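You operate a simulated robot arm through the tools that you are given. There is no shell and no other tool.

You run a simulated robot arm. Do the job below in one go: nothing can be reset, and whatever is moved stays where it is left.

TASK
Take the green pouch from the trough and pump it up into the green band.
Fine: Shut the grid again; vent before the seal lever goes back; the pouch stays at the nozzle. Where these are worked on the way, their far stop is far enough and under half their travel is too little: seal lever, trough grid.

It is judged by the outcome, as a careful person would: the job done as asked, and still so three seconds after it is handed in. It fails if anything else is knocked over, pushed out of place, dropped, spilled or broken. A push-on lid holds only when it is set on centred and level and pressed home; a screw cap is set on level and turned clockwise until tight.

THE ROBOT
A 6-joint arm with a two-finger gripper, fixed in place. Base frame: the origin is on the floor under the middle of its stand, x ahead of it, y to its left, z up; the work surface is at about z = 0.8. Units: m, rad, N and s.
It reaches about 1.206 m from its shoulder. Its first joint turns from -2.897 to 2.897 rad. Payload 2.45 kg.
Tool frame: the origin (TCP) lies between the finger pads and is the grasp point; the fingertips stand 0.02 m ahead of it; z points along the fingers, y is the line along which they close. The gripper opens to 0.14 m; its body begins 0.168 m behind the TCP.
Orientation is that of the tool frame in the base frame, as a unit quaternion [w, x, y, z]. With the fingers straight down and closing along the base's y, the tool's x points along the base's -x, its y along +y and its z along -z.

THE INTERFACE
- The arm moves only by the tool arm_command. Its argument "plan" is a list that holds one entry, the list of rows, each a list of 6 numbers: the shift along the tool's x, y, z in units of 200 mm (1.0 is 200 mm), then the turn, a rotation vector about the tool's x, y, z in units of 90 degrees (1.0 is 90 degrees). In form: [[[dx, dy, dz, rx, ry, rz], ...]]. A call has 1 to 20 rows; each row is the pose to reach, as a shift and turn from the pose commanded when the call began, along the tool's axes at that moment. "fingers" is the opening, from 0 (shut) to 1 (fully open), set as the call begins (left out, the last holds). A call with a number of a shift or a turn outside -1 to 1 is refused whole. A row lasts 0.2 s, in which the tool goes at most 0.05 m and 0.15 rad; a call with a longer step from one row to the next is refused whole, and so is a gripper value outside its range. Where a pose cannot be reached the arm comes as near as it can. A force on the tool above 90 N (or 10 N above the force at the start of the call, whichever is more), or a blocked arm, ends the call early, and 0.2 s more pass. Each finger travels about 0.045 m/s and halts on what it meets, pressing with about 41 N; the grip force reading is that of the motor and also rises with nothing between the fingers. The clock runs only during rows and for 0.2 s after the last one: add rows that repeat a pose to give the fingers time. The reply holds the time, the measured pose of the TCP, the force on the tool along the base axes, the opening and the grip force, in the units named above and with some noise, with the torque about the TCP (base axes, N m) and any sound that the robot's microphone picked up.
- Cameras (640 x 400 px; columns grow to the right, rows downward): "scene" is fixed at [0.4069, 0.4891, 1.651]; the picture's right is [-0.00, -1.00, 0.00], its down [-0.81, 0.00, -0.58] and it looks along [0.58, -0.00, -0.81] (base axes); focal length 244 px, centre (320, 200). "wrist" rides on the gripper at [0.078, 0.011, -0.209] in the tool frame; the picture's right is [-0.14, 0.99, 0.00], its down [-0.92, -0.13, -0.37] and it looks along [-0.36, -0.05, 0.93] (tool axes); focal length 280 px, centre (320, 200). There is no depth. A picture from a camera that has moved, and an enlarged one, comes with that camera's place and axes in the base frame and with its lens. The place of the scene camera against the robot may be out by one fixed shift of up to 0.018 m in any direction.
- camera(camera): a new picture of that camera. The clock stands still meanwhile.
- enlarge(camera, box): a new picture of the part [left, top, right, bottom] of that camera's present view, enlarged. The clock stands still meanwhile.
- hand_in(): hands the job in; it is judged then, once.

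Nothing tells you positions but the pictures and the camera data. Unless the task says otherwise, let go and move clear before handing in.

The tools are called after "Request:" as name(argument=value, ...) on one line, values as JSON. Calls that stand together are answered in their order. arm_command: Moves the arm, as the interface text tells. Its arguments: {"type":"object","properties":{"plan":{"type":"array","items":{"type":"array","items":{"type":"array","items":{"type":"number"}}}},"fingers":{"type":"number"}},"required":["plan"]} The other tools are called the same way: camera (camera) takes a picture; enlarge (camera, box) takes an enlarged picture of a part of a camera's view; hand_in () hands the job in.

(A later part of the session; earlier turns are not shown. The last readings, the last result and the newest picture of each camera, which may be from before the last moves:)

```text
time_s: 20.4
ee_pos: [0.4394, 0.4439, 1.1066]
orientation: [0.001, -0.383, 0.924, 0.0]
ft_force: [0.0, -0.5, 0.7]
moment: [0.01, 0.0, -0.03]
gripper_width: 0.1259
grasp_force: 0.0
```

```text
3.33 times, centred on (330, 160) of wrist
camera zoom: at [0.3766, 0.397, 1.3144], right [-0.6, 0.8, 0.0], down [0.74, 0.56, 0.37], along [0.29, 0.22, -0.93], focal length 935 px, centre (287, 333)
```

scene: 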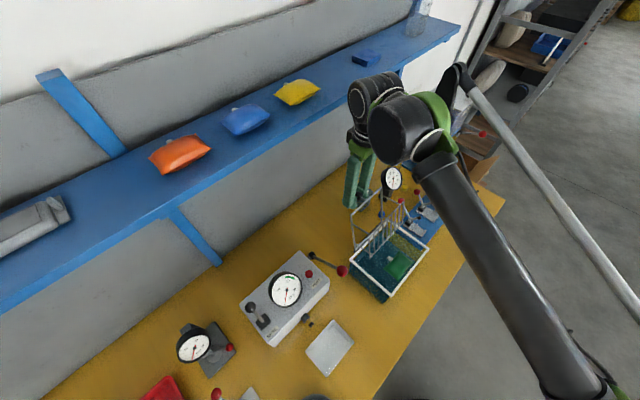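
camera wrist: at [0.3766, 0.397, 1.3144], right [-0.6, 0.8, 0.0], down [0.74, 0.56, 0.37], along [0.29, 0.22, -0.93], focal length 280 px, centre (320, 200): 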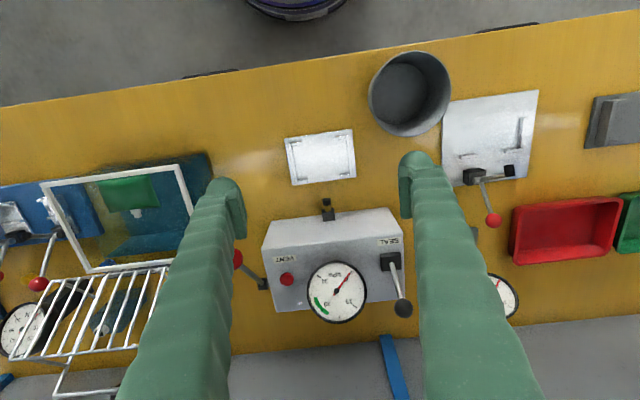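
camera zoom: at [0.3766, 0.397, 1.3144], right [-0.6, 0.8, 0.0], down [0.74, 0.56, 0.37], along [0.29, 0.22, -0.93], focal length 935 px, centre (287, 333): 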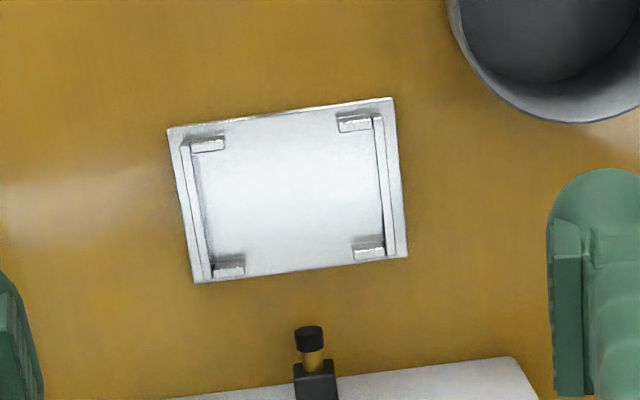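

I see a tray with a shallow nest (side walls and corner lips) right in front of the nozzle, lined up with it. I'll look closer at the tray, nozzle and seal lever from the scene camera.

Request:
enlarge(camera="scene", box=[295, 310, 365, 380])

Request:
enlarge(camera="scene", box=[235, 240, 355, 350])

Request:
enlarge(camera="wrist", box=[230, 190, 430, 330])

```text
5.71 times, centred on (330, 345) of scene
camera zoom: at [0.4069, 0.4891, 1.651], right [0.0, -1.0, 0.0], down [-0.81, 0.0, -0.58], along [0.58, 0.0, -0.81], focal length 1393 px, centre (263, -629)
```

zoom: 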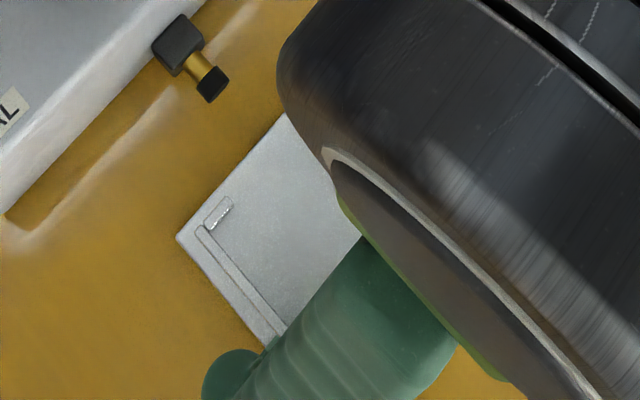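

```text
3.64 times, centred on (295, 295) of scene
camera zoom: at [0.4069, 0.4891, 1.651], right [0.0, -1.0, 0.0], down [-0.81, 0.0, -0.58], along [0.58, 0.0, -0.81], focal length 886 px, centre (411, -146)
```

zoom: 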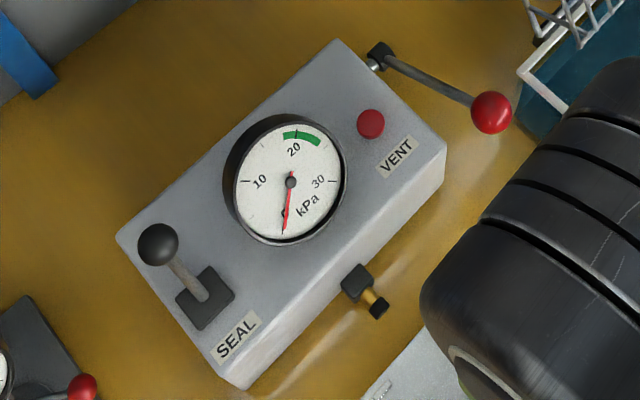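

```text
2.86 times, centred on (330, 260) of wrist
camera zoom: at [0.3766, 0.397, 1.3144], right [-0.6, 0.8, 0.0], down [0.74, 0.56, 0.37], along [0.29, 0.22, -0.93], focal length 801 px, centre (291, 29)
```

zoom: 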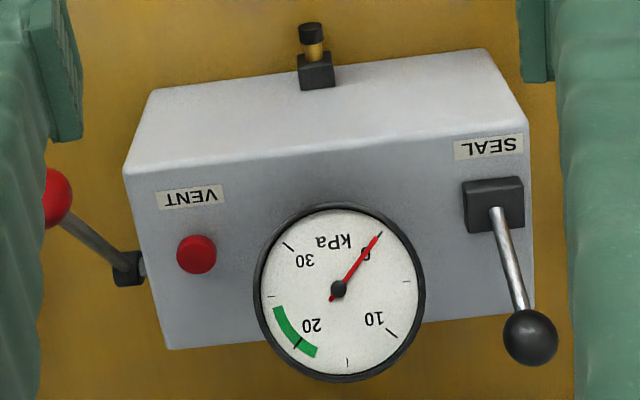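

The nest's walls are only a few millimetres high, and the gauge's green band is about 19.5–23.5 kPa. I'm going back over the pouch to pick it up by its two ends (along the bench).

Request:
arm_command(plan=[[[0, -0.24, 0, 0, 0, 0], [0, -0.48, 0, 0, 0, 0], [0, -0.72, 0, 0, 0, 0], [-0.08, -0.96, 0, 0, 0, 0]]], fingers=0.8)

Request:
arm_command(plan=[[[-0.04, -0.2, 0.0, 0, 0, 0], [-0.08, -0.4, 0.0, 0, 0, 0], [-0.081, -0.601, 0.0, 0, 0, 0], [-0.081, -0.601, 0.24, 0, 0, 0], [-0.081, -0.601, 0.48, 0, 0, 0]]])

Request:
camera(camera="wrist")

Request:
enlarge(camera="wrist", box=[220, 90, 420, 230])

Request:
enlarge(camera="scene", box=[340, 215, 440, 305])

```text
refused: row 4 steps farther than a row can; nothing moved
```

```text
time_s: 21.6
ee_pos: [0.5357, 0.3672, 1.0101]
orientation: [0.001, -0.382, 0.924, 0.0]
ft_force: [0.7, -0.8, -0.3]
moment: [0.0, -0.01, -0.01]
gripper_width: 0.1258
grasp_force: 0.0
```

```text
taken
camera wrist: at [0.473, 0.3203, 1.2181], right [-0.6, 0.8, 0.0], down [0.74, 0.56, 0.37], along [0.29, 0.22, -0.93], focal length 280 px, centre (320, 200)
```

wrist: 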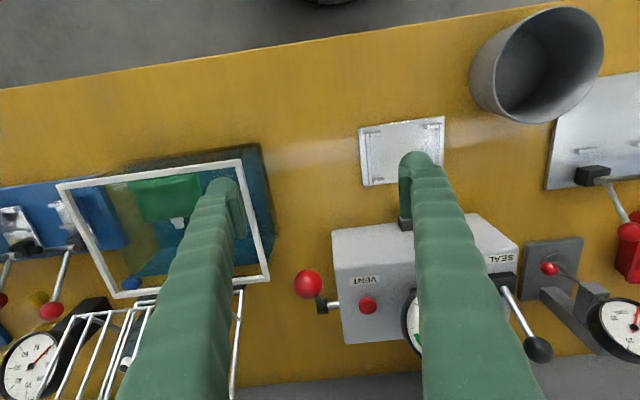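

```text
2.86 times, centred on (320, 160) of wrist
camera zoom: at [0.473, 0.3203, 1.2181], right [-0.6, 0.8, 0.0], down [0.74, 0.56, 0.37], along [0.29, 0.22, -0.93], focal length 801 px, centre (320, 314)
```

zoom: 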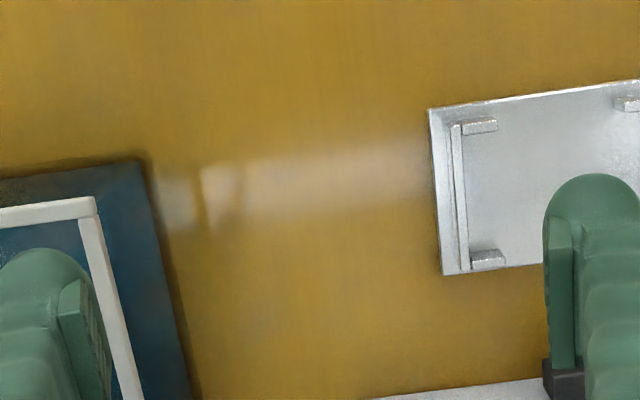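

```text
4.44 times, centred on (390, 260) of scene
camera zoom: at [0.4069, 0.4891, 1.651], right [0.0, -1.0, 0.0], down [-0.81, 0.0, -0.58], along [0.58, 0.0, -0.81], focal length 1083 px, centre (9, -67)
```

zoom: 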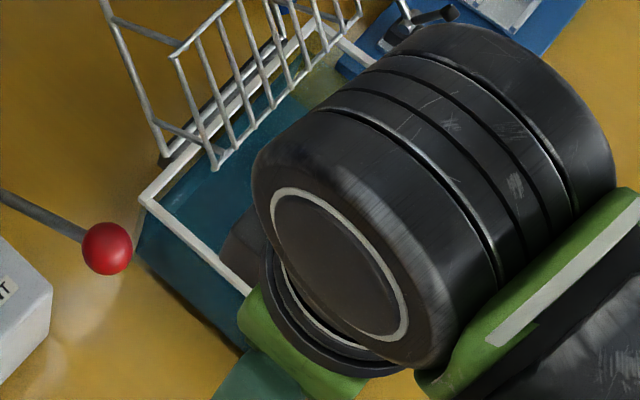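

The first of those two moves was refused, so the arm stopped halfway along; nothing was touched. I'll finish the move over the pouch now.

Request:
arm_command(plan=[[[-0.02, -0.19, 0, 0, 0, 0], [-0.04, -0.38, 0, 0, 0, 0], [-0.06, -0.57, 0, 0, 0, 0], [-0.08, -0.76, 0, 0, 0, 0], [-0.092, -0.95, 0, 0, 0, 0]]], fingers=0.8)

Request:
camera(camera="wrist")

Request:
enlarge(camera="wrist", box=[220, 90, 420, 230])

Request:
enlarge(camera="scene", box=[340, 215, 440, 305])

```text
time_s: 22.8
ee_pos: [0.6827, 0.2478, 1.0104]
orientation: [0.001, -0.384, 0.923, 0.0]
ft_force: [-0.3, 0.1, 1.1]
moment: [-0.05, -0.04, -0.01]
gripper_width: 0.1119
grasp_force: 0.1
```

```text
taken
camera wrist: at [0.6208, 0.2002, 1.2185], right [-0.6, 0.8, 0.0], down [0.74, 0.56, 0.37], along [0.29, 0.22, -0.93], focal length 280 px, centre (320, 200)
```

wrist: 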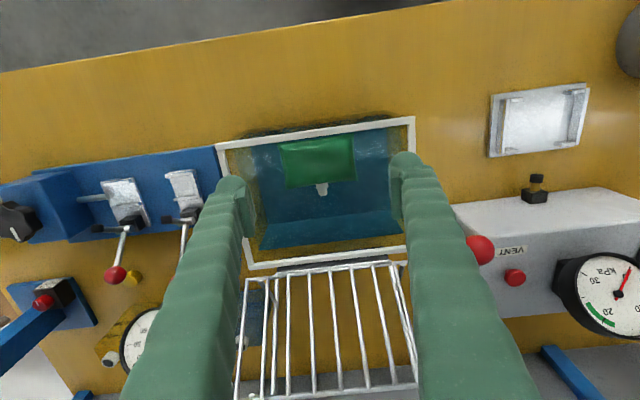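

```text
2.86 times, centred on (320, 160) of wrist
camera zoom: at [0.6208, 0.2002, 1.2185], right [-0.6, 0.8, 0.0], down [0.74, 0.56, 0.37], along [0.29, 0.22, -0.93], focal length 801 px, centre (320, 314)
```

zoom: 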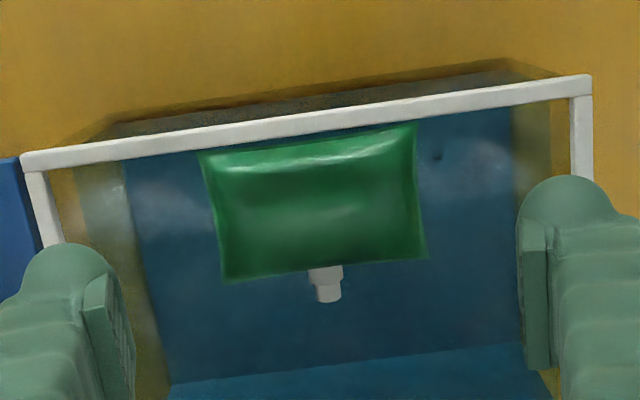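

```text
4.44 times, centred on (390, 260) of scene
camera zoom: at [0.4069, 0.4891, 1.651], right [0.0, -1.0, 0.0], down [-0.81, 0.0, -0.58], along [0.58, 0.0, -0.81], focal length 1083 px, centre (9, -67)
```

zoom: 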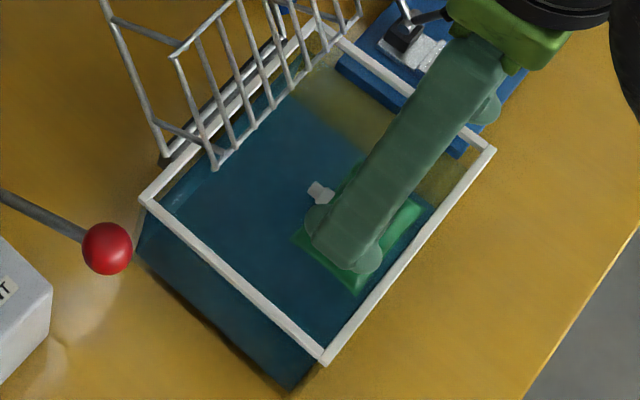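

The pouch is centred under the gripper (about 0.088 m wide, mid-height z ≈ 0.893). I'll lower the open fingers either side of it.

Request:
arm_command(plan=[[[-0.005, 0, 0.2, 0, 0, 0], [-0.007, -0.01, 0.38, 0, 0, 0], [-0.007, -0.01, 0.5, 0, 0, 0], [-0.007, -0.01, 0.547, 0, 0, 0]]])

Request:
camera(camera="wrist")

Request:
enlarge(camera="wrist", box=[220, 110, 420, 250])

Request:
enlarge(camera="scene", box=[340, 215, 440, 305])

```text
time_s: 23.8
ee_pos: [0.6854, 0.2475, 0.9007]
orientation: [0.001, -0.383, 0.924, 0.001]
ft_force: [0.1, 0.7, 0.0]
moment: [0.01, -0.01, 0.0]
gripper_width: 0.112
grasp_force: 0.0
```

```text
taken
camera wrist: at [0.624, 0.2002, 1.1092], right [-0.6, 0.8, 0.0], down [0.74, 0.56, 0.37], along [0.29, 0.22, -0.93], focal length 280 px, centre (320, 200)
```

wrist: 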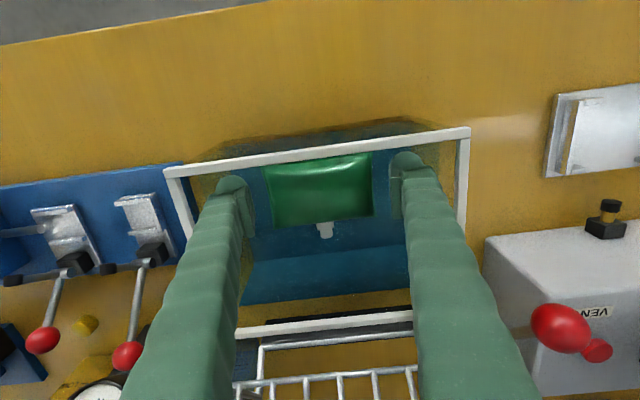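

```text
2.86 times, centred on (320, 180) of wrist
camera zoom: at [0.624, 0.2002, 1.1092], right [-0.6, 0.8, 0.0], down [0.74, 0.56, 0.37], along [0.29, 0.22, -0.93], focal length 801 px, centre (320, 257)
```

zoom: 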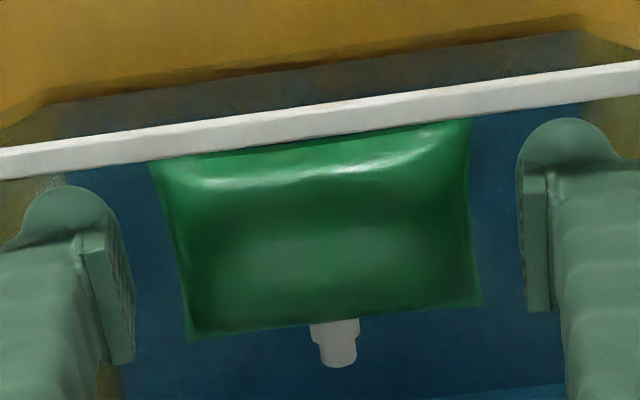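

```text
4.44 times, centred on (390, 260) of scene
camera zoom: at [0.4069, 0.4891, 1.651], right [0.0, -1.0, 0.0], down [-0.81, 0.0, -0.58], along [0.58, 0.0, -0.81], focal length 1083 px, centre (9, -67)
```

zoom: 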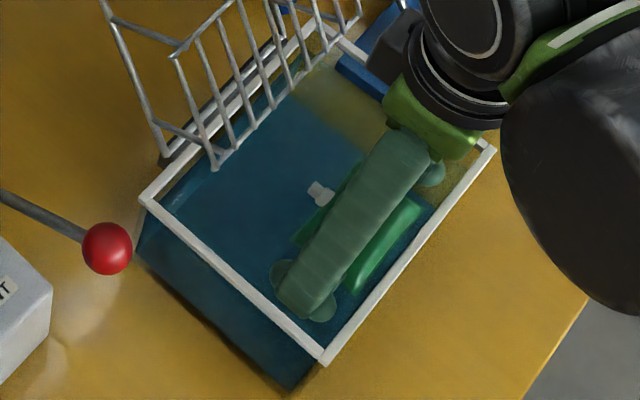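

The fingers straddle the pouch at the right height. I'll close gently.

Request:
arm_command(plan=[[[0, 0, 0, 0, 0, 0], [0, 0, 0, 0, 0, 0], [0, 0, 0, 0, 0, 0], [0, 0, 0, 0, 0, 0]]], fingers=0.57)

Request:
enlarge(camera="wrist", box=[220, 110, 420, 250])

```text
time_s: 24.8
ee_pos: [0.6866, 0.248, 0.9006]
orientation: [0.001, -0.383, 0.924, 0.001]
ft_force: [-0.7, -1.2, 1.3]
moment: [0.02, 0.0, 0.0]
gripper_width: 0.0899
grasp_force: 40.8
```

```text
2.86 times, centred on (320, 180) of wrist
camera zoom: at [0.6239, 0.2002, 1.1094], right [-0.6, 0.8, 0.0], down [0.74, 0.56, 0.37], along [0.29, 0.22, -0.93], focal length 801 px, centre (320, 257)
```

zoom: 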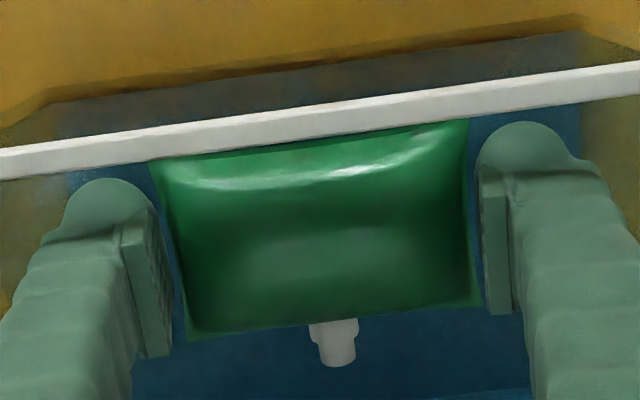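

The pouch is gripped at 0.090 m. I'll lift it straight up out of the trough.

Request:
arm_command(plan=[[[0, 0, -0.05, 0, 0, 0], [0, 0, -0.12, 0, 0, 0], [0, 0, -0.25, 0, 0, 0], [0, 0, -0.4, 0, 0, 0], [0, 0, -0.6, 0, 0, 0], [0, 0, -0.75, 0, 0, 0]]])

Request:
camera(camera="wrist")

Request:
enlarge(camera="wrist", box=[220, 110, 420, 250])

Request:
enlarge(camera="scene", box=[330, 165, 490, 305])

```text
time_s: 26.2
ee_pos: [0.6854, 0.2473, 1.0514]
orientation: [0.001, -0.382, 0.924, 0.0]
ft_force: [0.3, -0.6, -0.5]
moment: [0.04, 0.04, -0.02]
gripper_width: 0.0894
grasp_force: 40.7
```

```text
taken
camera wrist: at [0.6232, 0.1998, 1.2605], right [-0.6, 0.8, 0.0], down [0.74, 0.56, 0.37], along [0.29, 0.22, -0.93], focal length 280 px, centre (320, 200)
```

wrist: 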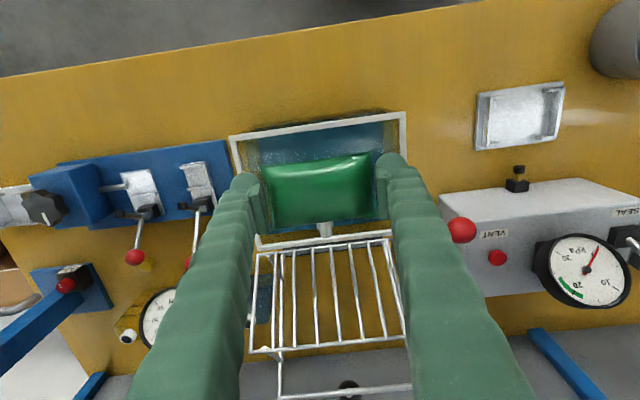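

```text
2.86 times, centred on (320, 180) of wrist
camera zoom: at [0.6232, 0.1998, 1.2605], right [-0.6, 0.8, 0.0], down [0.74, 0.56, 0.37], along [0.29, 0.22, -0.93], focal length 801 px, centre (320, 257)
```

zoom: 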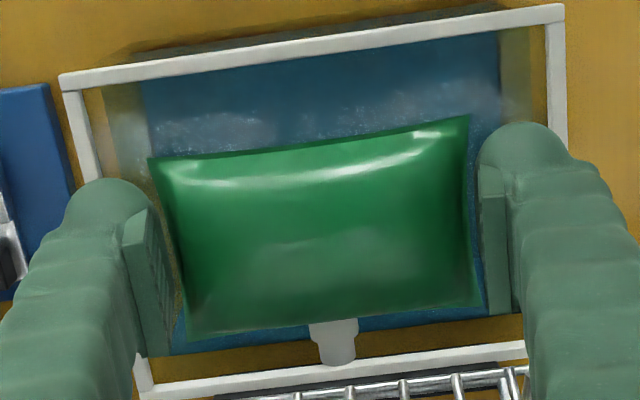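

```text
2.86 times, centred on (410, 235) of scene
camera zoom: at [0.4069, 0.4891, 1.651], right [0.0, -1.0, 0.0], down [-0.81, 0.0, -0.58], along [0.58, 0.0, -0.81], focal length 696 px, centre (63, 100)
```

zoom: 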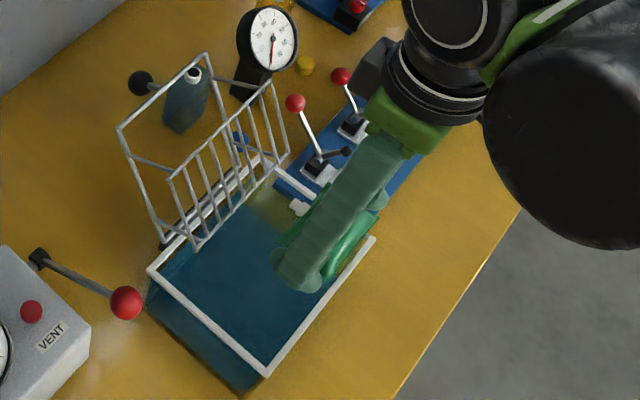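

The pouch is out and held level. I'll carry it along the bench to above the tray nest.

Request:
arm_command(plan=[[[0, 0.2, 0, 0, 0, 0], [0, 0.4, 0, 0, 0, 0], [0, 0.6, 0, 0, 0, 0], [0, 0.8, 0, 0, 0, 0], [0, 0.96, 0, 0, 0, 0]]])

Request:
arm_command(plan=[[[0, 0.2, 0, 0, 0, 0], [0, 0.4, 0, 0, 0, 0], [-0.013, 0.589, 0, 0, 0, 0], [-0.013, 0.589, 0, 0, 0, 0]]])

Request:
camera(camera="wrist")

Request:
enlarge(camera="wrist", box=[220, 90, 420, 250])

Request:
enlarge(camera="scene", box=[270, 280, 400, 390])

```text
time_s: 27.4
ee_pos: [0.5497, 0.3825, 1.0502]
orientation: [0.001, -0.383, 0.924, 0.0]
ft_force: [-0.7, -0.1, -1.1]
moment: [0.0, 0.01, 0.03]
gripper_width: 0.0896
grasp_force: 40.5
```

```text
time_s: 28.4
ee_pos: [0.4661, 0.4694, 1.051]
orientation: [0.001, -0.382, 0.924, -0.001]
ft_force: [0.2, -0.6, 0.4]
moment: [-0.01, -0.01, 0.03]
gripper_width: 0.0895
grasp_force: 40.7
```

```text
taken
camera wrist: at [0.4045, 0.4211, 1.2602], right [-0.6, 0.8, 0.0], down [0.74, 0.56, 0.37], along [0.29, 0.22, -0.93], focal length 280 px, centre (320, 200)
```

wrist: 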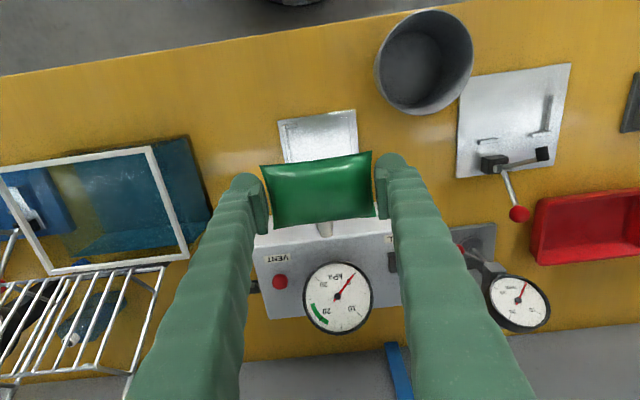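

```text
2.50 times, centred on (320, 170) of wrist
camera zoom: at [0.4045, 0.4211, 1.2602], right [-0.6, 0.8, 0.0], down [0.74, 0.56, 0.37], along [0.29, 0.22, -0.93], focal length 701 px, centre (320, 275)
```

zoom: 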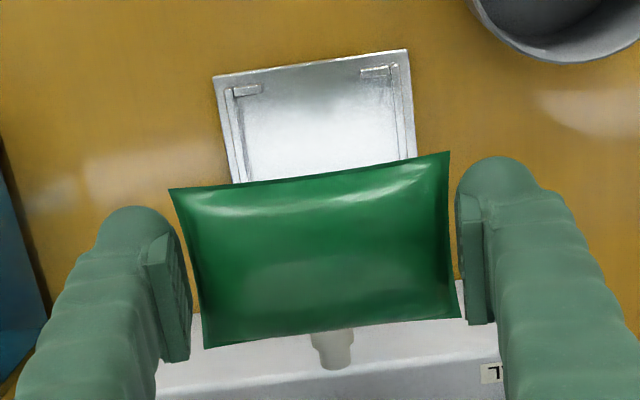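

```text
3.64 times, centred on (335, 335) of scene
camera zoom: at [0.4069, 0.4891, 1.651], right [0.0, -1.0, 0.0], down [-0.81, 0.0, -0.58], along [0.58, 0.0, -0.81], focal length 886 px, centre (266, -291)
```

zoom: 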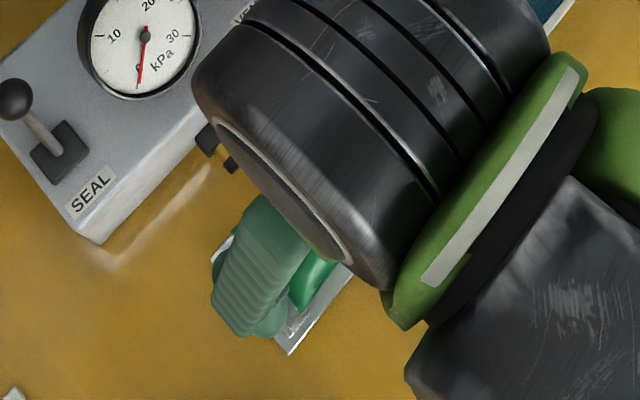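

The pouch is centred over the nest to within a couple of millimetres, with the spout toward the nozzle. I'll lower it to just above the tray and check again.

Request:
arm_command(plan=[[[0, 0, 0.2, 0, 0, 0], [0, 0, 0.4, 0, 0, 0], [0, 0, 0.6, 0, 0, 0], [0, 0, 0.75, 0, 0, 0], [0, 0, 0.86, 0, 0, 0], [0, 0, 0.92, 0, 0, 0]]])

Request:
camera(camera="wrist")

Request:
enlarge(camera="wrist", box=[220, 110, 420, 250])

Request:
enlarge(camera="scene", box=[270, 280, 400, 390])

```text
time_s: 29.8
ee_pos: [0.4684, 0.468, 0.8679]
orientation: [0.002, -0.383, 0.924, 0.0]
ft_force: [0.0, 0.2, 0.5]
moment: [0.0, 0.01, 0.0]
gripper_width: 0.0894
grasp_force: 40.9
```

```text
taken
camera wrist: at [0.4053, 0.4208, 1.077], right [-0.6, 0.8, 0.0], down [0.74, 0.56, 0.37], along [0.29, 0.22, -0.93], focal length 280 px, centre (320, 200)
```

wrist: 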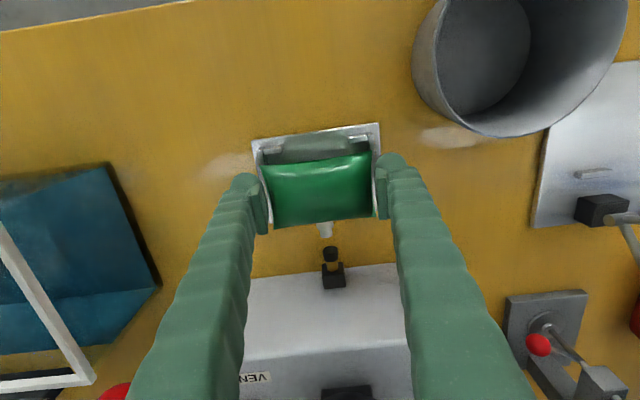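

```text
2.86 times, centred on (320, 180) of wrist
camera zoom: at [0.4053, 0.4208, 1.077], right [-0.6, 0.8, 0.0], down [0.74, 0.56, 0.37], along [0.29, 0.22, -0.93], focal length 801 px, centre (320, 257)
```

zoom: 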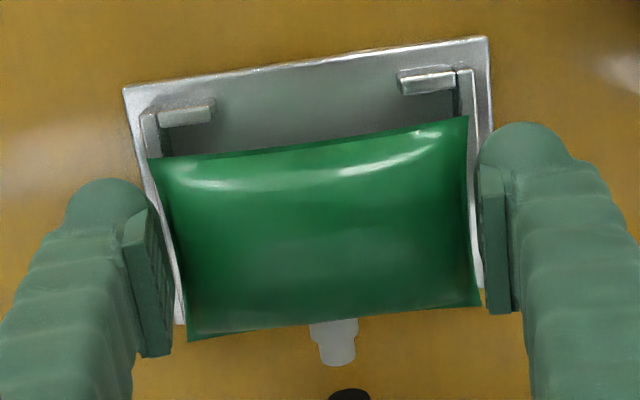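

```text
3.64 times, centred on (335, 335) of scene
camera zoom: at [0.4069, 0.4891, 1.651], right [0.0, -1.0, 0.0], down [-0.81, 0.0, -0.58], along [0.58, 0.0, -0.81], focal length 886 px, centre (266, -291)
```

zoom: 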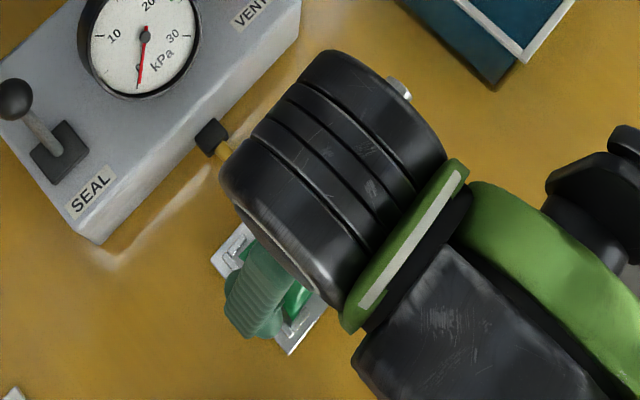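

The side walls are centred on the pouch. It needs to go about 3.5 mm further toward the nozzle to drop between the lips, so I'll shift and lower in small steps.

Request:
arm_command(plan=[[[-0.0175, 0, 0, 0, 0, 0], [-0.0175, 0, 0.05, 0, 0, 0], [-0.0175, 0, 0.1, 0, 0, 0]]])

Request:
enlarge(camera="wrist", box=[220, 110, 420, 250])

```text
time_s: 30.6
ee_pos: [0.4691, 0.4685, 0.8485]
orientation: [0.001, -0.383, 0.924, 0.0]
ft_force: [-0.1, 0.9, 0.3]
moment: [0.04, -0.02, 0.0]
gripper_width: 0.0895
grasp_force: 41.4
```

```text
2.86 times, centred on (320, 180) of wrist
camera zoom: at [0.4073, 0.4223, 1.0566], right [-0.6, 0.8, 0.0], down [0.74, 0.56, 0.37], along [0.29, 0.22, -0.93], focal length 801 px, centre (320, 257)
```

zoom: 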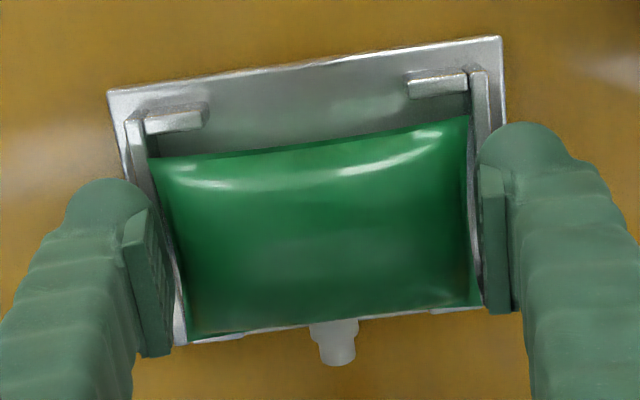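

The pouch now sits between the lips. I'll lower in smaller steps and feel for contact.

Request:
arm_command(plan=[[[0, 0, 0.025, 0, 0, 0], [0, 0, 0.05, 0, 0, 0]]])

Request:
enlarge(camera="wrist", box=[220, 110, 420, 250])

Request:
enlarge(camera="scene", box=[290, 310, 370, 380])

```text
time_s: 31.2
ee_pos: [0.4693, 0.4714, 0.8397]
orientation: [0.001, -0.382, 0.924, 0.001]
ft_force: [8.0, 8.4, 68.5]
moment: [0.0, -0.06, 0.09]
gripper_width: 0.0893
grasp_force: 40.7
```

```text
2.86 times, centred on (320, 180) of wrist
camera zoom: at [0.4071, 0.4225, 1.0492], right [-0.6, 0.8, 0.0], down [0.74, 0.56, 0.37], along [0.3, 0.23, -0.93], focal length 801 px, centre (320, 257)
```

zoom: 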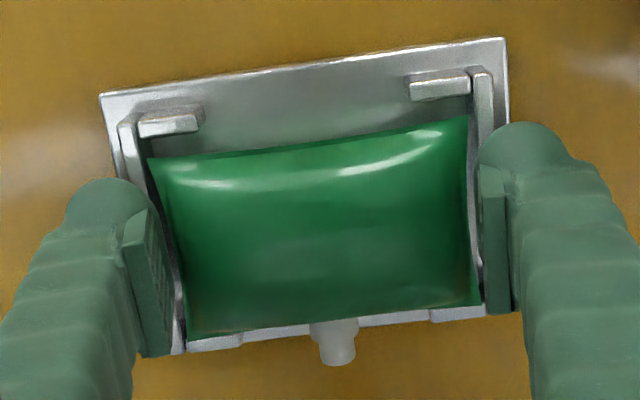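

```text
5.71 times, centred on (330, 345) of scene
camera zoom: at [0.4069, 0.4891, 1.651], right [0.0, -1.0, 0.0], down [-0.81, 0.0, -0.58], along [0.58, 0.0, -0.81], focal length 1393 px, centre (263, -629)
```

zoom: 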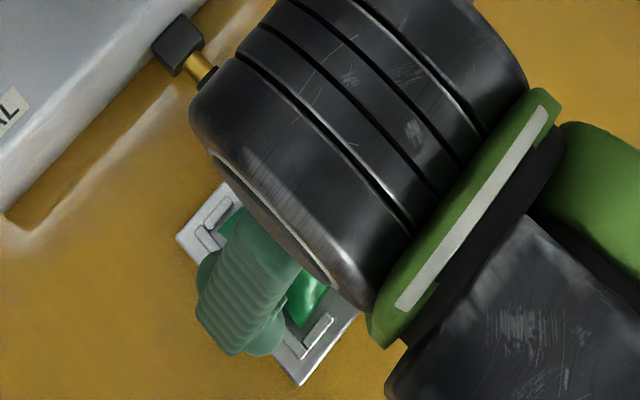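

There is firm contact at z ≈ 0.840, either the fingertips on the nest walls or the pouch on its seat. I'll back off 3 mm and look before opening.

Request:
arm_command(plan=[[[0, 0, -0.01, 0, 0, 0], [0, 0, -0.015, 0, 0, 0]]])

Request:
enlarge(camera="scene", box=[300, 325, 350, 375])

Request:
enlarge(camera="wrist", box=[250, 120, 390, 240])

```text
time_s: 31.8
ee_pos: [0.4695, 0.4696, 0.8415]
orientation: [0.0, -0.382, 0.924, 0.0]
ft_force: [3.8, 6.0, 18.3]
moment: [0.1, -0.05, 0.03]
gripper_width: 0.0895
grasp_force: 41.0
```

```text
8.00 times, centred on (325, 350) of scene
camera zoom: at [0.4069, 0.4891, 1.651], right [0.0, -1.0, 0.0], down [-0.81, 0.0, -0.58], along [0.58, 0.0, -0.81], focal length 1950 px, centre (280, -1000)
```

zoom: 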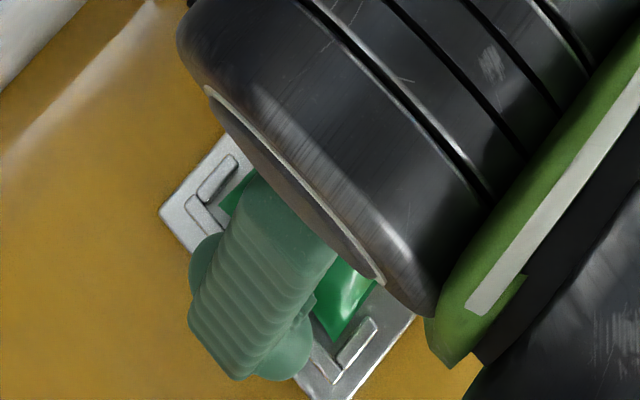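

```text
3.33 times, centred on (320, 180) of wrist
camera zoom: at [0.407, 0.4222, 1.0497], right [-0.6, 0.8, 0.0], down [0.74, 0.56, 0.37], along [0.29, 0.22, -0.93], focal length 935 px, centre (320, 267)
```

zoom: 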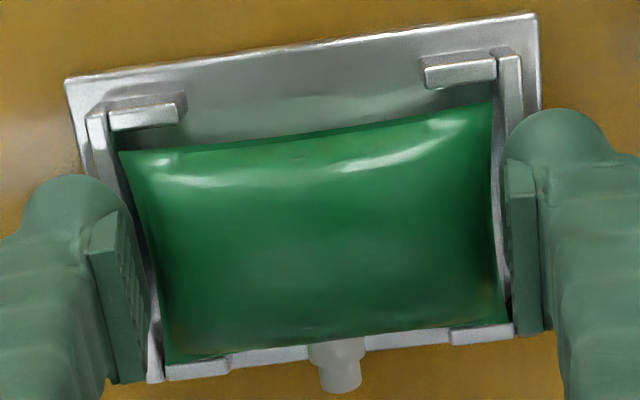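

Contact is nearly relieved. I'll raise 1 mm more and open the fingers slightly so the pouch settles into the nest.

Request:
arm_command(plan=[[[0, 0, -0.006, 0, 0, 0], [0, 0, -0.006, 0, 0, 0]]])

Request:
arm_command(plan=[[[0, 0, 0, 0, 0, 0], [0, 0, 0, 0, 0, 0], [0, 0, 0, 0, 0, 0]]], fingers=0.7)

Request:
enlarge(camera="wrist", box=[250, 120, 390, 240])

```text
time_s: 32.4
ee_pos: [0.4697, 0.4701, 0.8417]
orientation: [0.0, -0.383, 0.924, 0.0]
ft_force: [-0.3, 1.0, -0.1]
moment: [0.01, 0.01, 0.0]
gripper_width: 0.0892
grasp_force: 40.7
```

```text
time_s: 33.2
ee_pos: [0.4701, 0.4704, 0.8416]
orientation: [0.001, -0.383, 0.924, 0.0]
ft_force: [-0.3, -1.1, 0.2]
moment: [0.01, -0.01, 0.02]
gripper_width: 0.0979
grasp_force: 0.1
```

```text
3.33 times, centred on (320, 180) of wrist
camera zoom: at [0.4075, 0.4231, 1.051], right [-0.6, 0.8, 0.0], down [0.74, 0.56, 0.37], along [0.29, 0.22, -0.93], focal length 935 px, centre (320, 267)
```

zoom: 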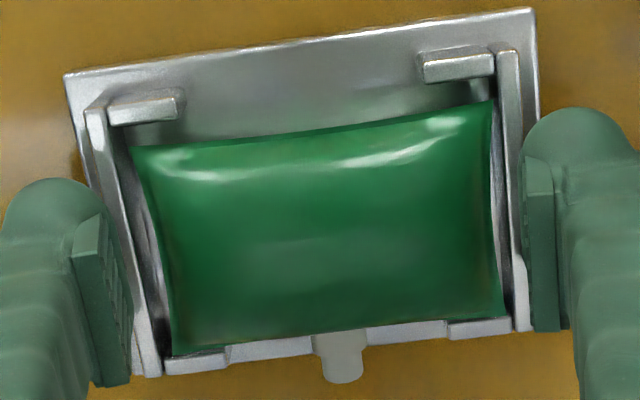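

The pouch settled into the nest with the spout pointing at the nozzle. I'll rise straight up clear of it and look.

Request:
arm_command(plan=[[[0, 0, -0.05, 0, 0, 0], [0, 0, -0.15, 0, 0, 0], [0, 0, -0.35, 0, 0, 0], [0, 0, -0.6, 0, 0, 0], [0, 0, -0.85, 0, 0, 0], [0, 0, -1.0, 0, 0, 0]]])

Request:
camera(camera="wrist")

Request:
enlarge(camera="wrist", box=[240, 100, 420, 230])

Request:
enlarge(camera="scene", box=[280, 290, 370, 380])

```text
time_s: 34.6
ee_pos: [0.4682, 0.4682, 1.0438]
orientation: [0.001, -0.382, 0.924, 0.0]
ft_force: [0.4, -0.1, 0.2]
moment: [-0.02, 0.03, 0.02]
gripper_width: 0.0982
grasp_force: 0.0
```

```text
taken
camera wrist: at [0.4069, 0.4196, 1.2507], right [-0.6, 0.8, 0.0], down [0.74, 0.56, 0.37], along [0.29, 0.22, -0.93], focal length 280 px, centre (320, 200)
```

wrist: 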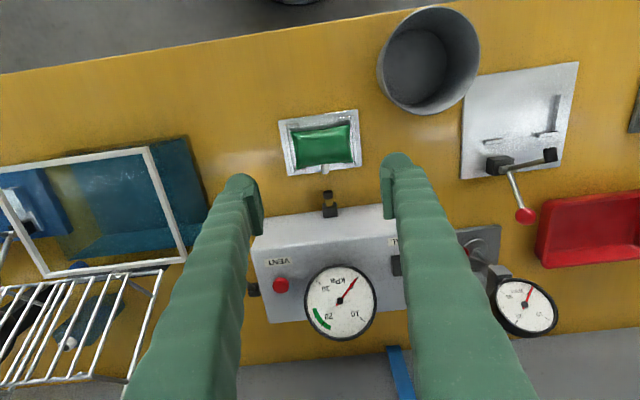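

```text
3.08 times, centred on (330, 165) of wrist
camera zoom: at [0.4069, 0.4196, 1.2507], right [-0.6, 0.8, 0.0], down [0.74, 0.56, 0.37], along [0.29, 0.22, -0.93], focal length 863 px, centre (289, 308)
```

zoom: 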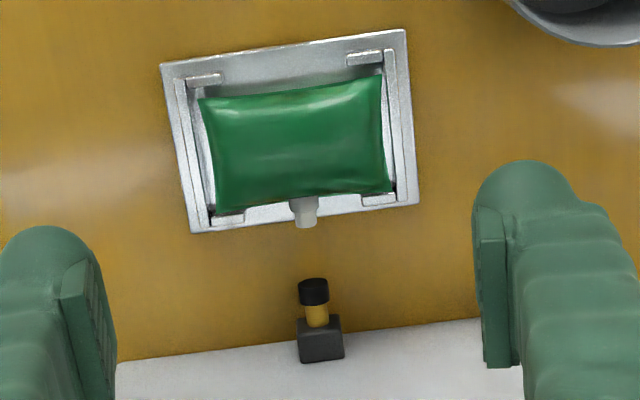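

```text
4.44 times, centred on (325, 335) of scene
camera zoom: at [0.4069, 0.4891, 1.651], right [0.0, -1.0, 0.0], down [-0.81, 0.0, -0.58], along [0.58, 0.0, -0.81], focal length 1083 px, centre (298, -400)
```

zoom: 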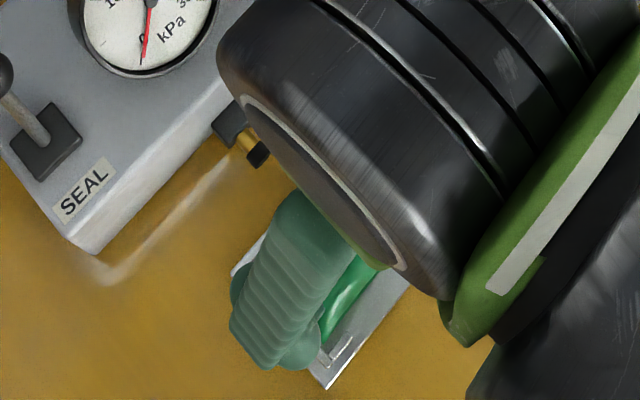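

The pouch lies in the nest with its spout in line with the nozzle. I place the seal lever's knob at about (0.538, 0.671, 0.993), leaning away from the robot. I'll turn the tool 90° so the fingers straddle that knob fore and aft, clear of the gauge.

Request:
arm_command(plan=[[[0, 0, -0.15, 0, 0, 0.0833], [0, 0, -0.3, 0, 0, 0.1667], [0, 0, -0.38, 0, 0, 0.25], [-0.107, 0.0523, -0.38, 0, 0, 0.3333], [-0.214, 0.1046, -0.38, 0, 0, 0.4167], [-0.321, 0.157, -0.38, 0, 0, 0.5], [-0.428, 0.209, -0.38, 0, 0, 0.5833], [-0.535, 0.261, -0.38, 0, 0, 0.6667], [-0.642, 0.314, -0.38, 0, 0, 0.75], [-0.749, 0.366, -0.38, 0, 0, 0.8333], [-0.856, 0.418, -0.38, 0, 0, 0.9167], [-0.9625, 0.4705, -0.38, 0, 0, 1.0]]], fingers=0.43)

Request:
camera(camera="wrist")

Request:
camera(camera="scene")

```text
time_s: 37.2
ee_pos: [0.5387, 0.6731, 1.1183]
orientation: [0.0, 0.384, 0.923, 0.001]
ft_force: [-0.2, -0.2, 0.6]
moment: [0.05, -0.04, 0.02]
gripper_width: 0.0602
grasp_force: 0.0
```

```text
taken
camera wrist: at [0.4912, 0.7364, 1.3269], right [0.8, 0.6, 0.0], down [0.56, -0.74, 0.37], along [0.22, -0.29, -0.93], focal length 280 px, centre (320, 200)
```

wrist: 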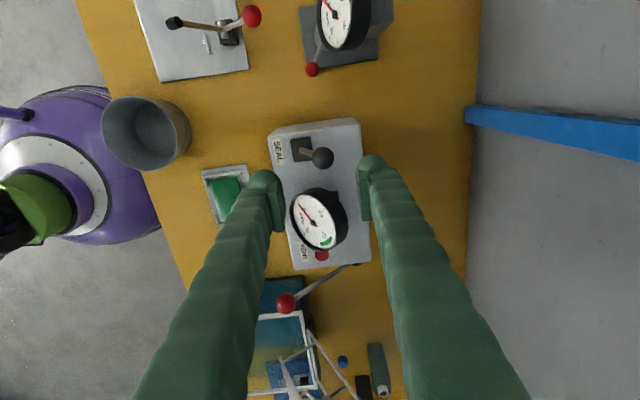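

```text
taken
```

scene: 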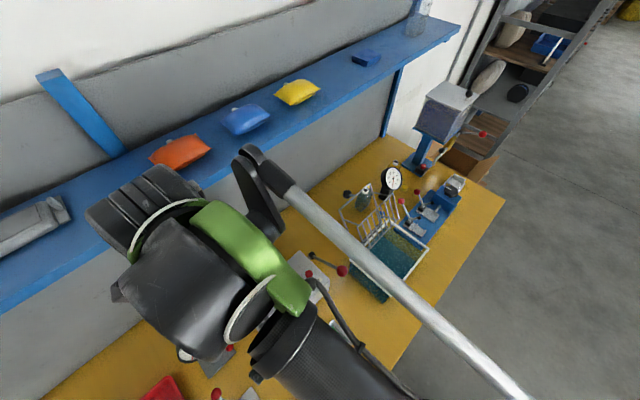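

The knob is right under the TCP with the fingers fore and aft of it. I'll lower the fingers around the ball.

Request:
arm_command(plan=[[[0, 0, 0.2, 0, 0, 0], [0, 0, 0.4, 0, 0, 0], [0, 0, 0.52, 0, 0, 0], [0, 0, 0.6, 0, 0, 0]]])

Request:
enlarge(camera="wrist", box=[220, 100, 420, 280])

```text
time_s: 38.2
ee_pos: [0.5394, 0.6735, 1.0001]
orientation: [0.001, 0.382, 0.924, 0.001]
ft_force: [-0.4, -0.3, -0.1]
moment: [0.01, 0.03, 0.0]
gripper_width: 0.0603
grasp_force: 0.0
```

```text
2.22 times, centred on (320, 190) of wrist
camera zoom: at [0.4926, 0.7363, 1.2077], right [0.8, 0.6, 0.0], down [0.56, -0.74, 0.37], along [0.22, -0.29, -0.93], focal length 623 px, centre (320, 222)
```

zoom: 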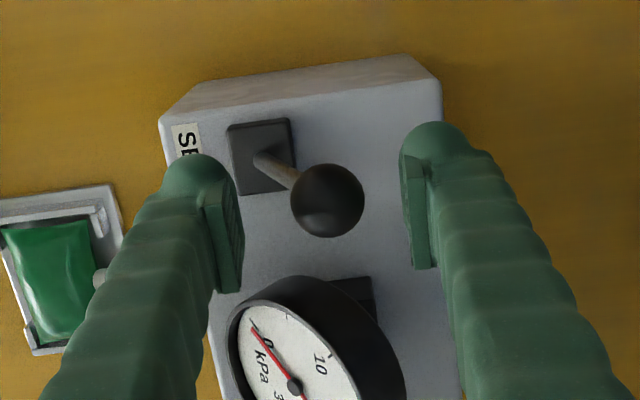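

The ball sits between the fingers. I'll narrow the gap around it, then push the lever toward the robot and nozzle side.

Request:
arm_command(plan=[[[0, 0, 0, 0, 0, 0], [0, 0, 0, 0, 0, 0], [0, 0, 0, 0, 0, 0]]], fingers=0.245)

Request:
arm_command(plan=[[[0, -0.05, 0, 0, 0, 0], [0, -0.1, 0, 0, 0, 0], [0, -0.15, 0, 0, 0, 0], [0, -0.2, 0, 0, 0, 0]]])

Request:
enlarge(camera="wrist", box=[180, 100, 420, 280])

```text
time_s: 39.0
ee_pos: [0.5399, 0.6735, 0.999]
orientation: [0.0, 0.383, 0.924, 0.001]
ft_force: [1.2, 0.3, 0.5]
moment: [0.01, -0.04, -0.03]
gripper_width: 0.0343
grasp_force: 0.1
```

```text
time_s: 40.0
ee_pos: [0.5098, 0.6436, 0.9984]
orientation: [0.0, 0.382, 0.924, 0.001]
ft_force: [0.0, 0.4, -1.1]
moment: [0.0, 0.01, 0.0]
gripper_width: 0.0343
grasp_force: 0.0
```

```text
2.22 times, centred on (300, 190) of wrist
camera zoom: at [0.4641, 0.707, 1.207], right [0.8, 0.6, 0.0], down [0.56, -0.74, 0.37], along [0.22, -0.29, -0.93], focal length 623 px, centre (364, 222)
```

zoom: 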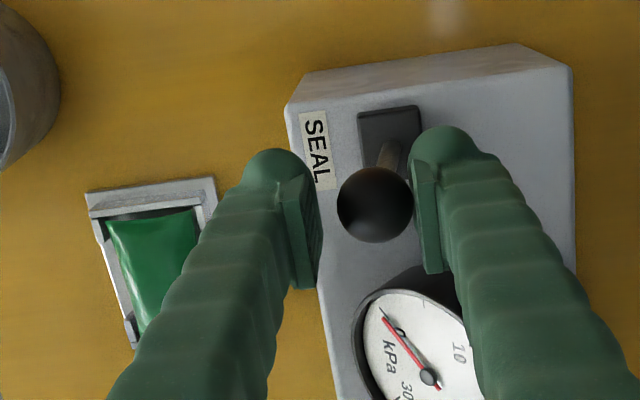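

The lever follows easily and is now about upright. I'll keep pushing toward its forward stop.

Request:
arm_command(plan=[[[0, -0.05, 0, 0, 0, 0], [0, -0.1, 0.01, 0, 0, 0], [0, -0.14, 0.025, 0, 0, 0]]])

Request:
enlarge(camera="wrist", box=[180, 100, 420, 280])

Request:
enlarge(camera="scene", box=[220, 240, 380, 380])

```text
time_s: 40.8
ee_pos: [0.4933, 0.6246, 0.9936]
orientation: [0.0, 0.382, 0.924, 0.001]
ft_force: [8.2, 8.2, 1.6]
moment: [0.06, -0.04, -0.04]
gripper_width: 0.0424
grasp_force: 6.3
```

```text
2.22 times, centred on (300, 190) of wrist
camera zoom: at [0.4452, 0.6887, 1.2014], right [0.8, 0.6, 0.0], down [0.56, -0.74, 0.37], along [0.22, -0.29, -0.93], focal length 623 px, centre (364, 222)
```

zoom: 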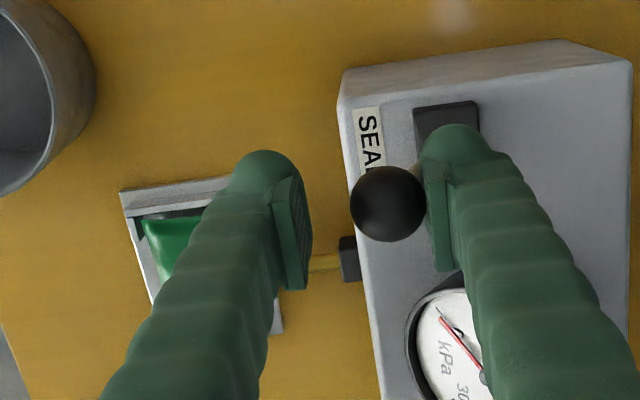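

```text
2.86 times, centred on (300, 310) of scene
camera zoom: at [0.4069, 0.4891, 1.651], right [0.0, -1.0, 0.0], down [-0.81, 0.0, -0.58], along [0.58, 0.0, -0.81], focal length 696 px, centre (377, -114)
```

zoom: 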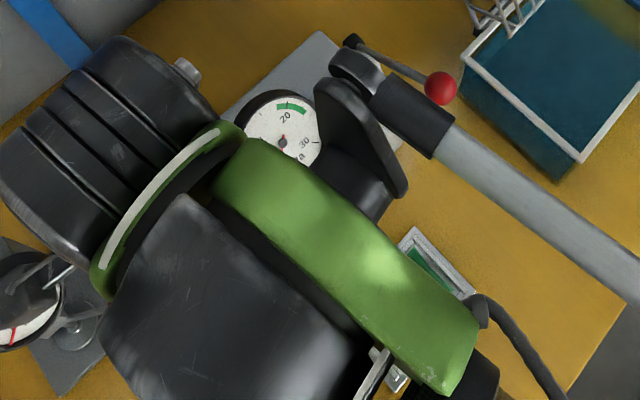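

The nozzle's brass rod has moved out toward the spout, so the seal lever does drive the nozzle. I'll push on toward the stop and watch the force.

Request:
arm_command(plan=[[[0, -0.03, 0.006, 0, 0, 0], [0, -0.06, 0.015, 0, 0, 0]]], fingers=0.22)

Request:
enlarge(camera="wrist", box=[180, 100, 420, 280])

```text
time_s: 41.4
ee_pos: [0.4839, 0.6178, 0.9906]
orientation: [0.001, 0.383, 0.924, 0.001]
ft_force: [34.9, 35.5, 21.9]
moment: [0.53, -0.4, -0.05]
gripper_width: 0.0629
grasp_force: 23.9
```

```text
2.22 times, centred on (300, 190) of wrist
camera zoom: at [0.4374, 0.6806, 1.1985], right [0.8, 0.6, 0.0], down [0.56, -0.74, 0.37], along [0.22, -0.29, -0.93], focal length 623 px, centre (364, 222)
```

zoom: 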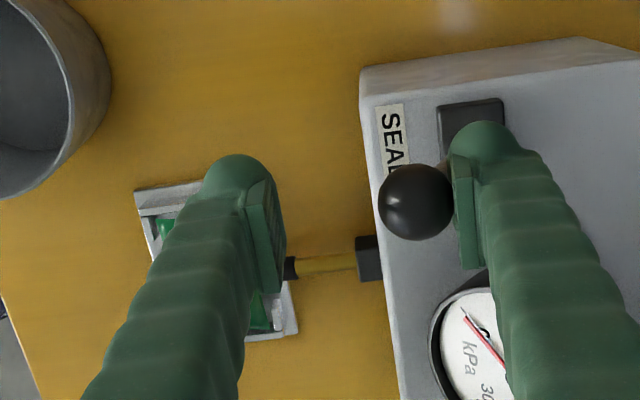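

The lever has stopped firmly at about 50 N with the nozzle at the spout. I'll ease off, rise clear and see whether it stays and whether the nozzle has seated.

Request:
arm_command(plan=[[[0, 0.03, 0, 0, 0, 0], [0, 0.06, 0, 0, 0, 0]]], fingers=0.45)

Request:
arm_command(plan=[[[0, 0, -0.1, 0, 0, 0], [0, 0, -0.3, 0, 0, 0], [0, 0, -0.5, 0, 0, 0], [0, 0, -0.7, 0, 0, 0]]])

Request:
camera(camera="wrist")

Request:
enlarge(camera="wrist", box=[150, 100, 400, 280])

```text
time_s: 42.0
ee_pos: [0.491, 0.6248, 0.991]
orientation: [0.001, 0.383, 0.924, 0.0]
ft_force: [0.7, 0.1, 0.6]
moment: [-0.01, 0.01, 0.05]
gripper_width: 0.0633
grasp_force: 0.1
```

```text
time_s: 43.0
ee_pos: [0.4904, 0.6244, 1.1308]
orientation: [0.0, 0.383, 0.924, 0.0]
ft_force: [0.4, 0.1, 0.4]
moment: [-0.05, 0.0, 0.01]
gripper_width: 0.063
grasp_force: 0.0
```

```text
taken
camera wrist: at [0.4439, 0.6874, 1.3395], right [0.8, 0.6, 0.0], down [0.56, -0.74, 0.37], along [0.22, -0.29, -0.93], focal length 280 px, centre (320, 200)
```

wrist: 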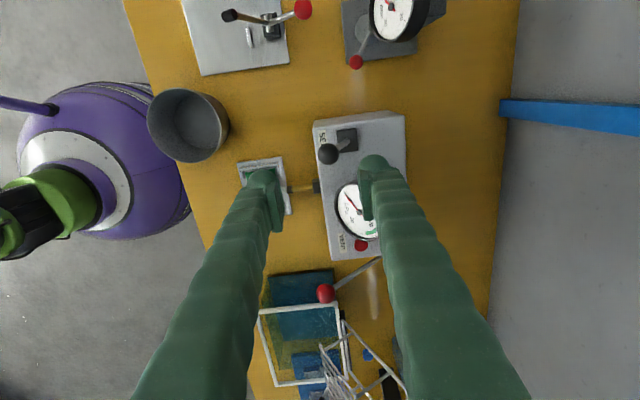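

```text
2.22 times, centred on (275, 190) of wrist
camera zoom: at [0.4439, 0.6874, 1.3395], right [0.8, 0.6, 0.0], down [0.56, -0.74, 0.37], along [0.22, -0.29, -0.93], focal length 623 px, centre (420, 222)
```

zoom: 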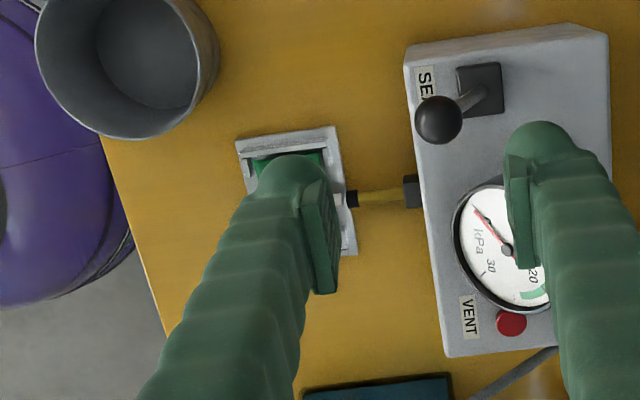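

The lever stays forward. I'll shift so the camera can see the nozzle–spout joint between the fingers.

Request:
arm_command(plan=[[[-0.06, -0.13, 0, 0, 0, 0], [-0.12, -0.26, 0, 0, 0, 0], [-0.175, -0.39, 0, 0, 0, 0]]], fingers=0.9)

Request:
enlarge(camera="wrist", box=[260, 110, 420, 210])

Request:
enlarge(camera="scene", box=[230, 240, 370, 380])

```text
time_s: 43.8
ee_pos: [0.4611, 0.5464, 1.1295]
orientation: [-0.001, 0.382, 0.924, 0.0]
ft_force: [-0.2, 0.7, 0.7]
moment: [-0.09, 0.01, -0.01]
gripper_width: 0.1259
grasp_force: 0.1
```

```text
4.00 times, centred on (340, 160) of wrist
camera zoom: at [0.4144, 0.6097, 1.3382], right [0.8, 0.6, 0.0], down [0.56, -0.74, 0.37], along [0.22, -0.29, -0.93], focal length 1122 px, centre (240, 360)
```

zoom: 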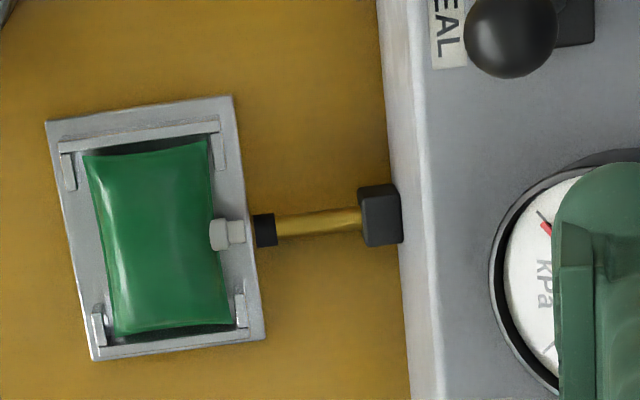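

```text
2.86 times, centred on (300, 310) of scene
camera zoom: at [0.4069, 0.4891, 1.651], right [0.0, -1.0, 0.0], down [-0.81, 0.0, -0.58], along [0.58, 0.0, -0.81], focal length 696 px, centre (377, -114)
```

zoom: 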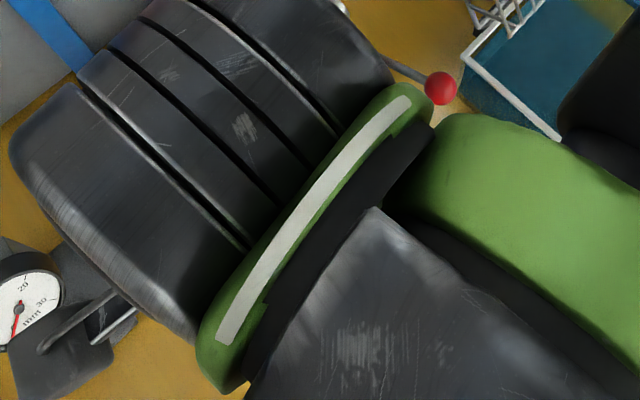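

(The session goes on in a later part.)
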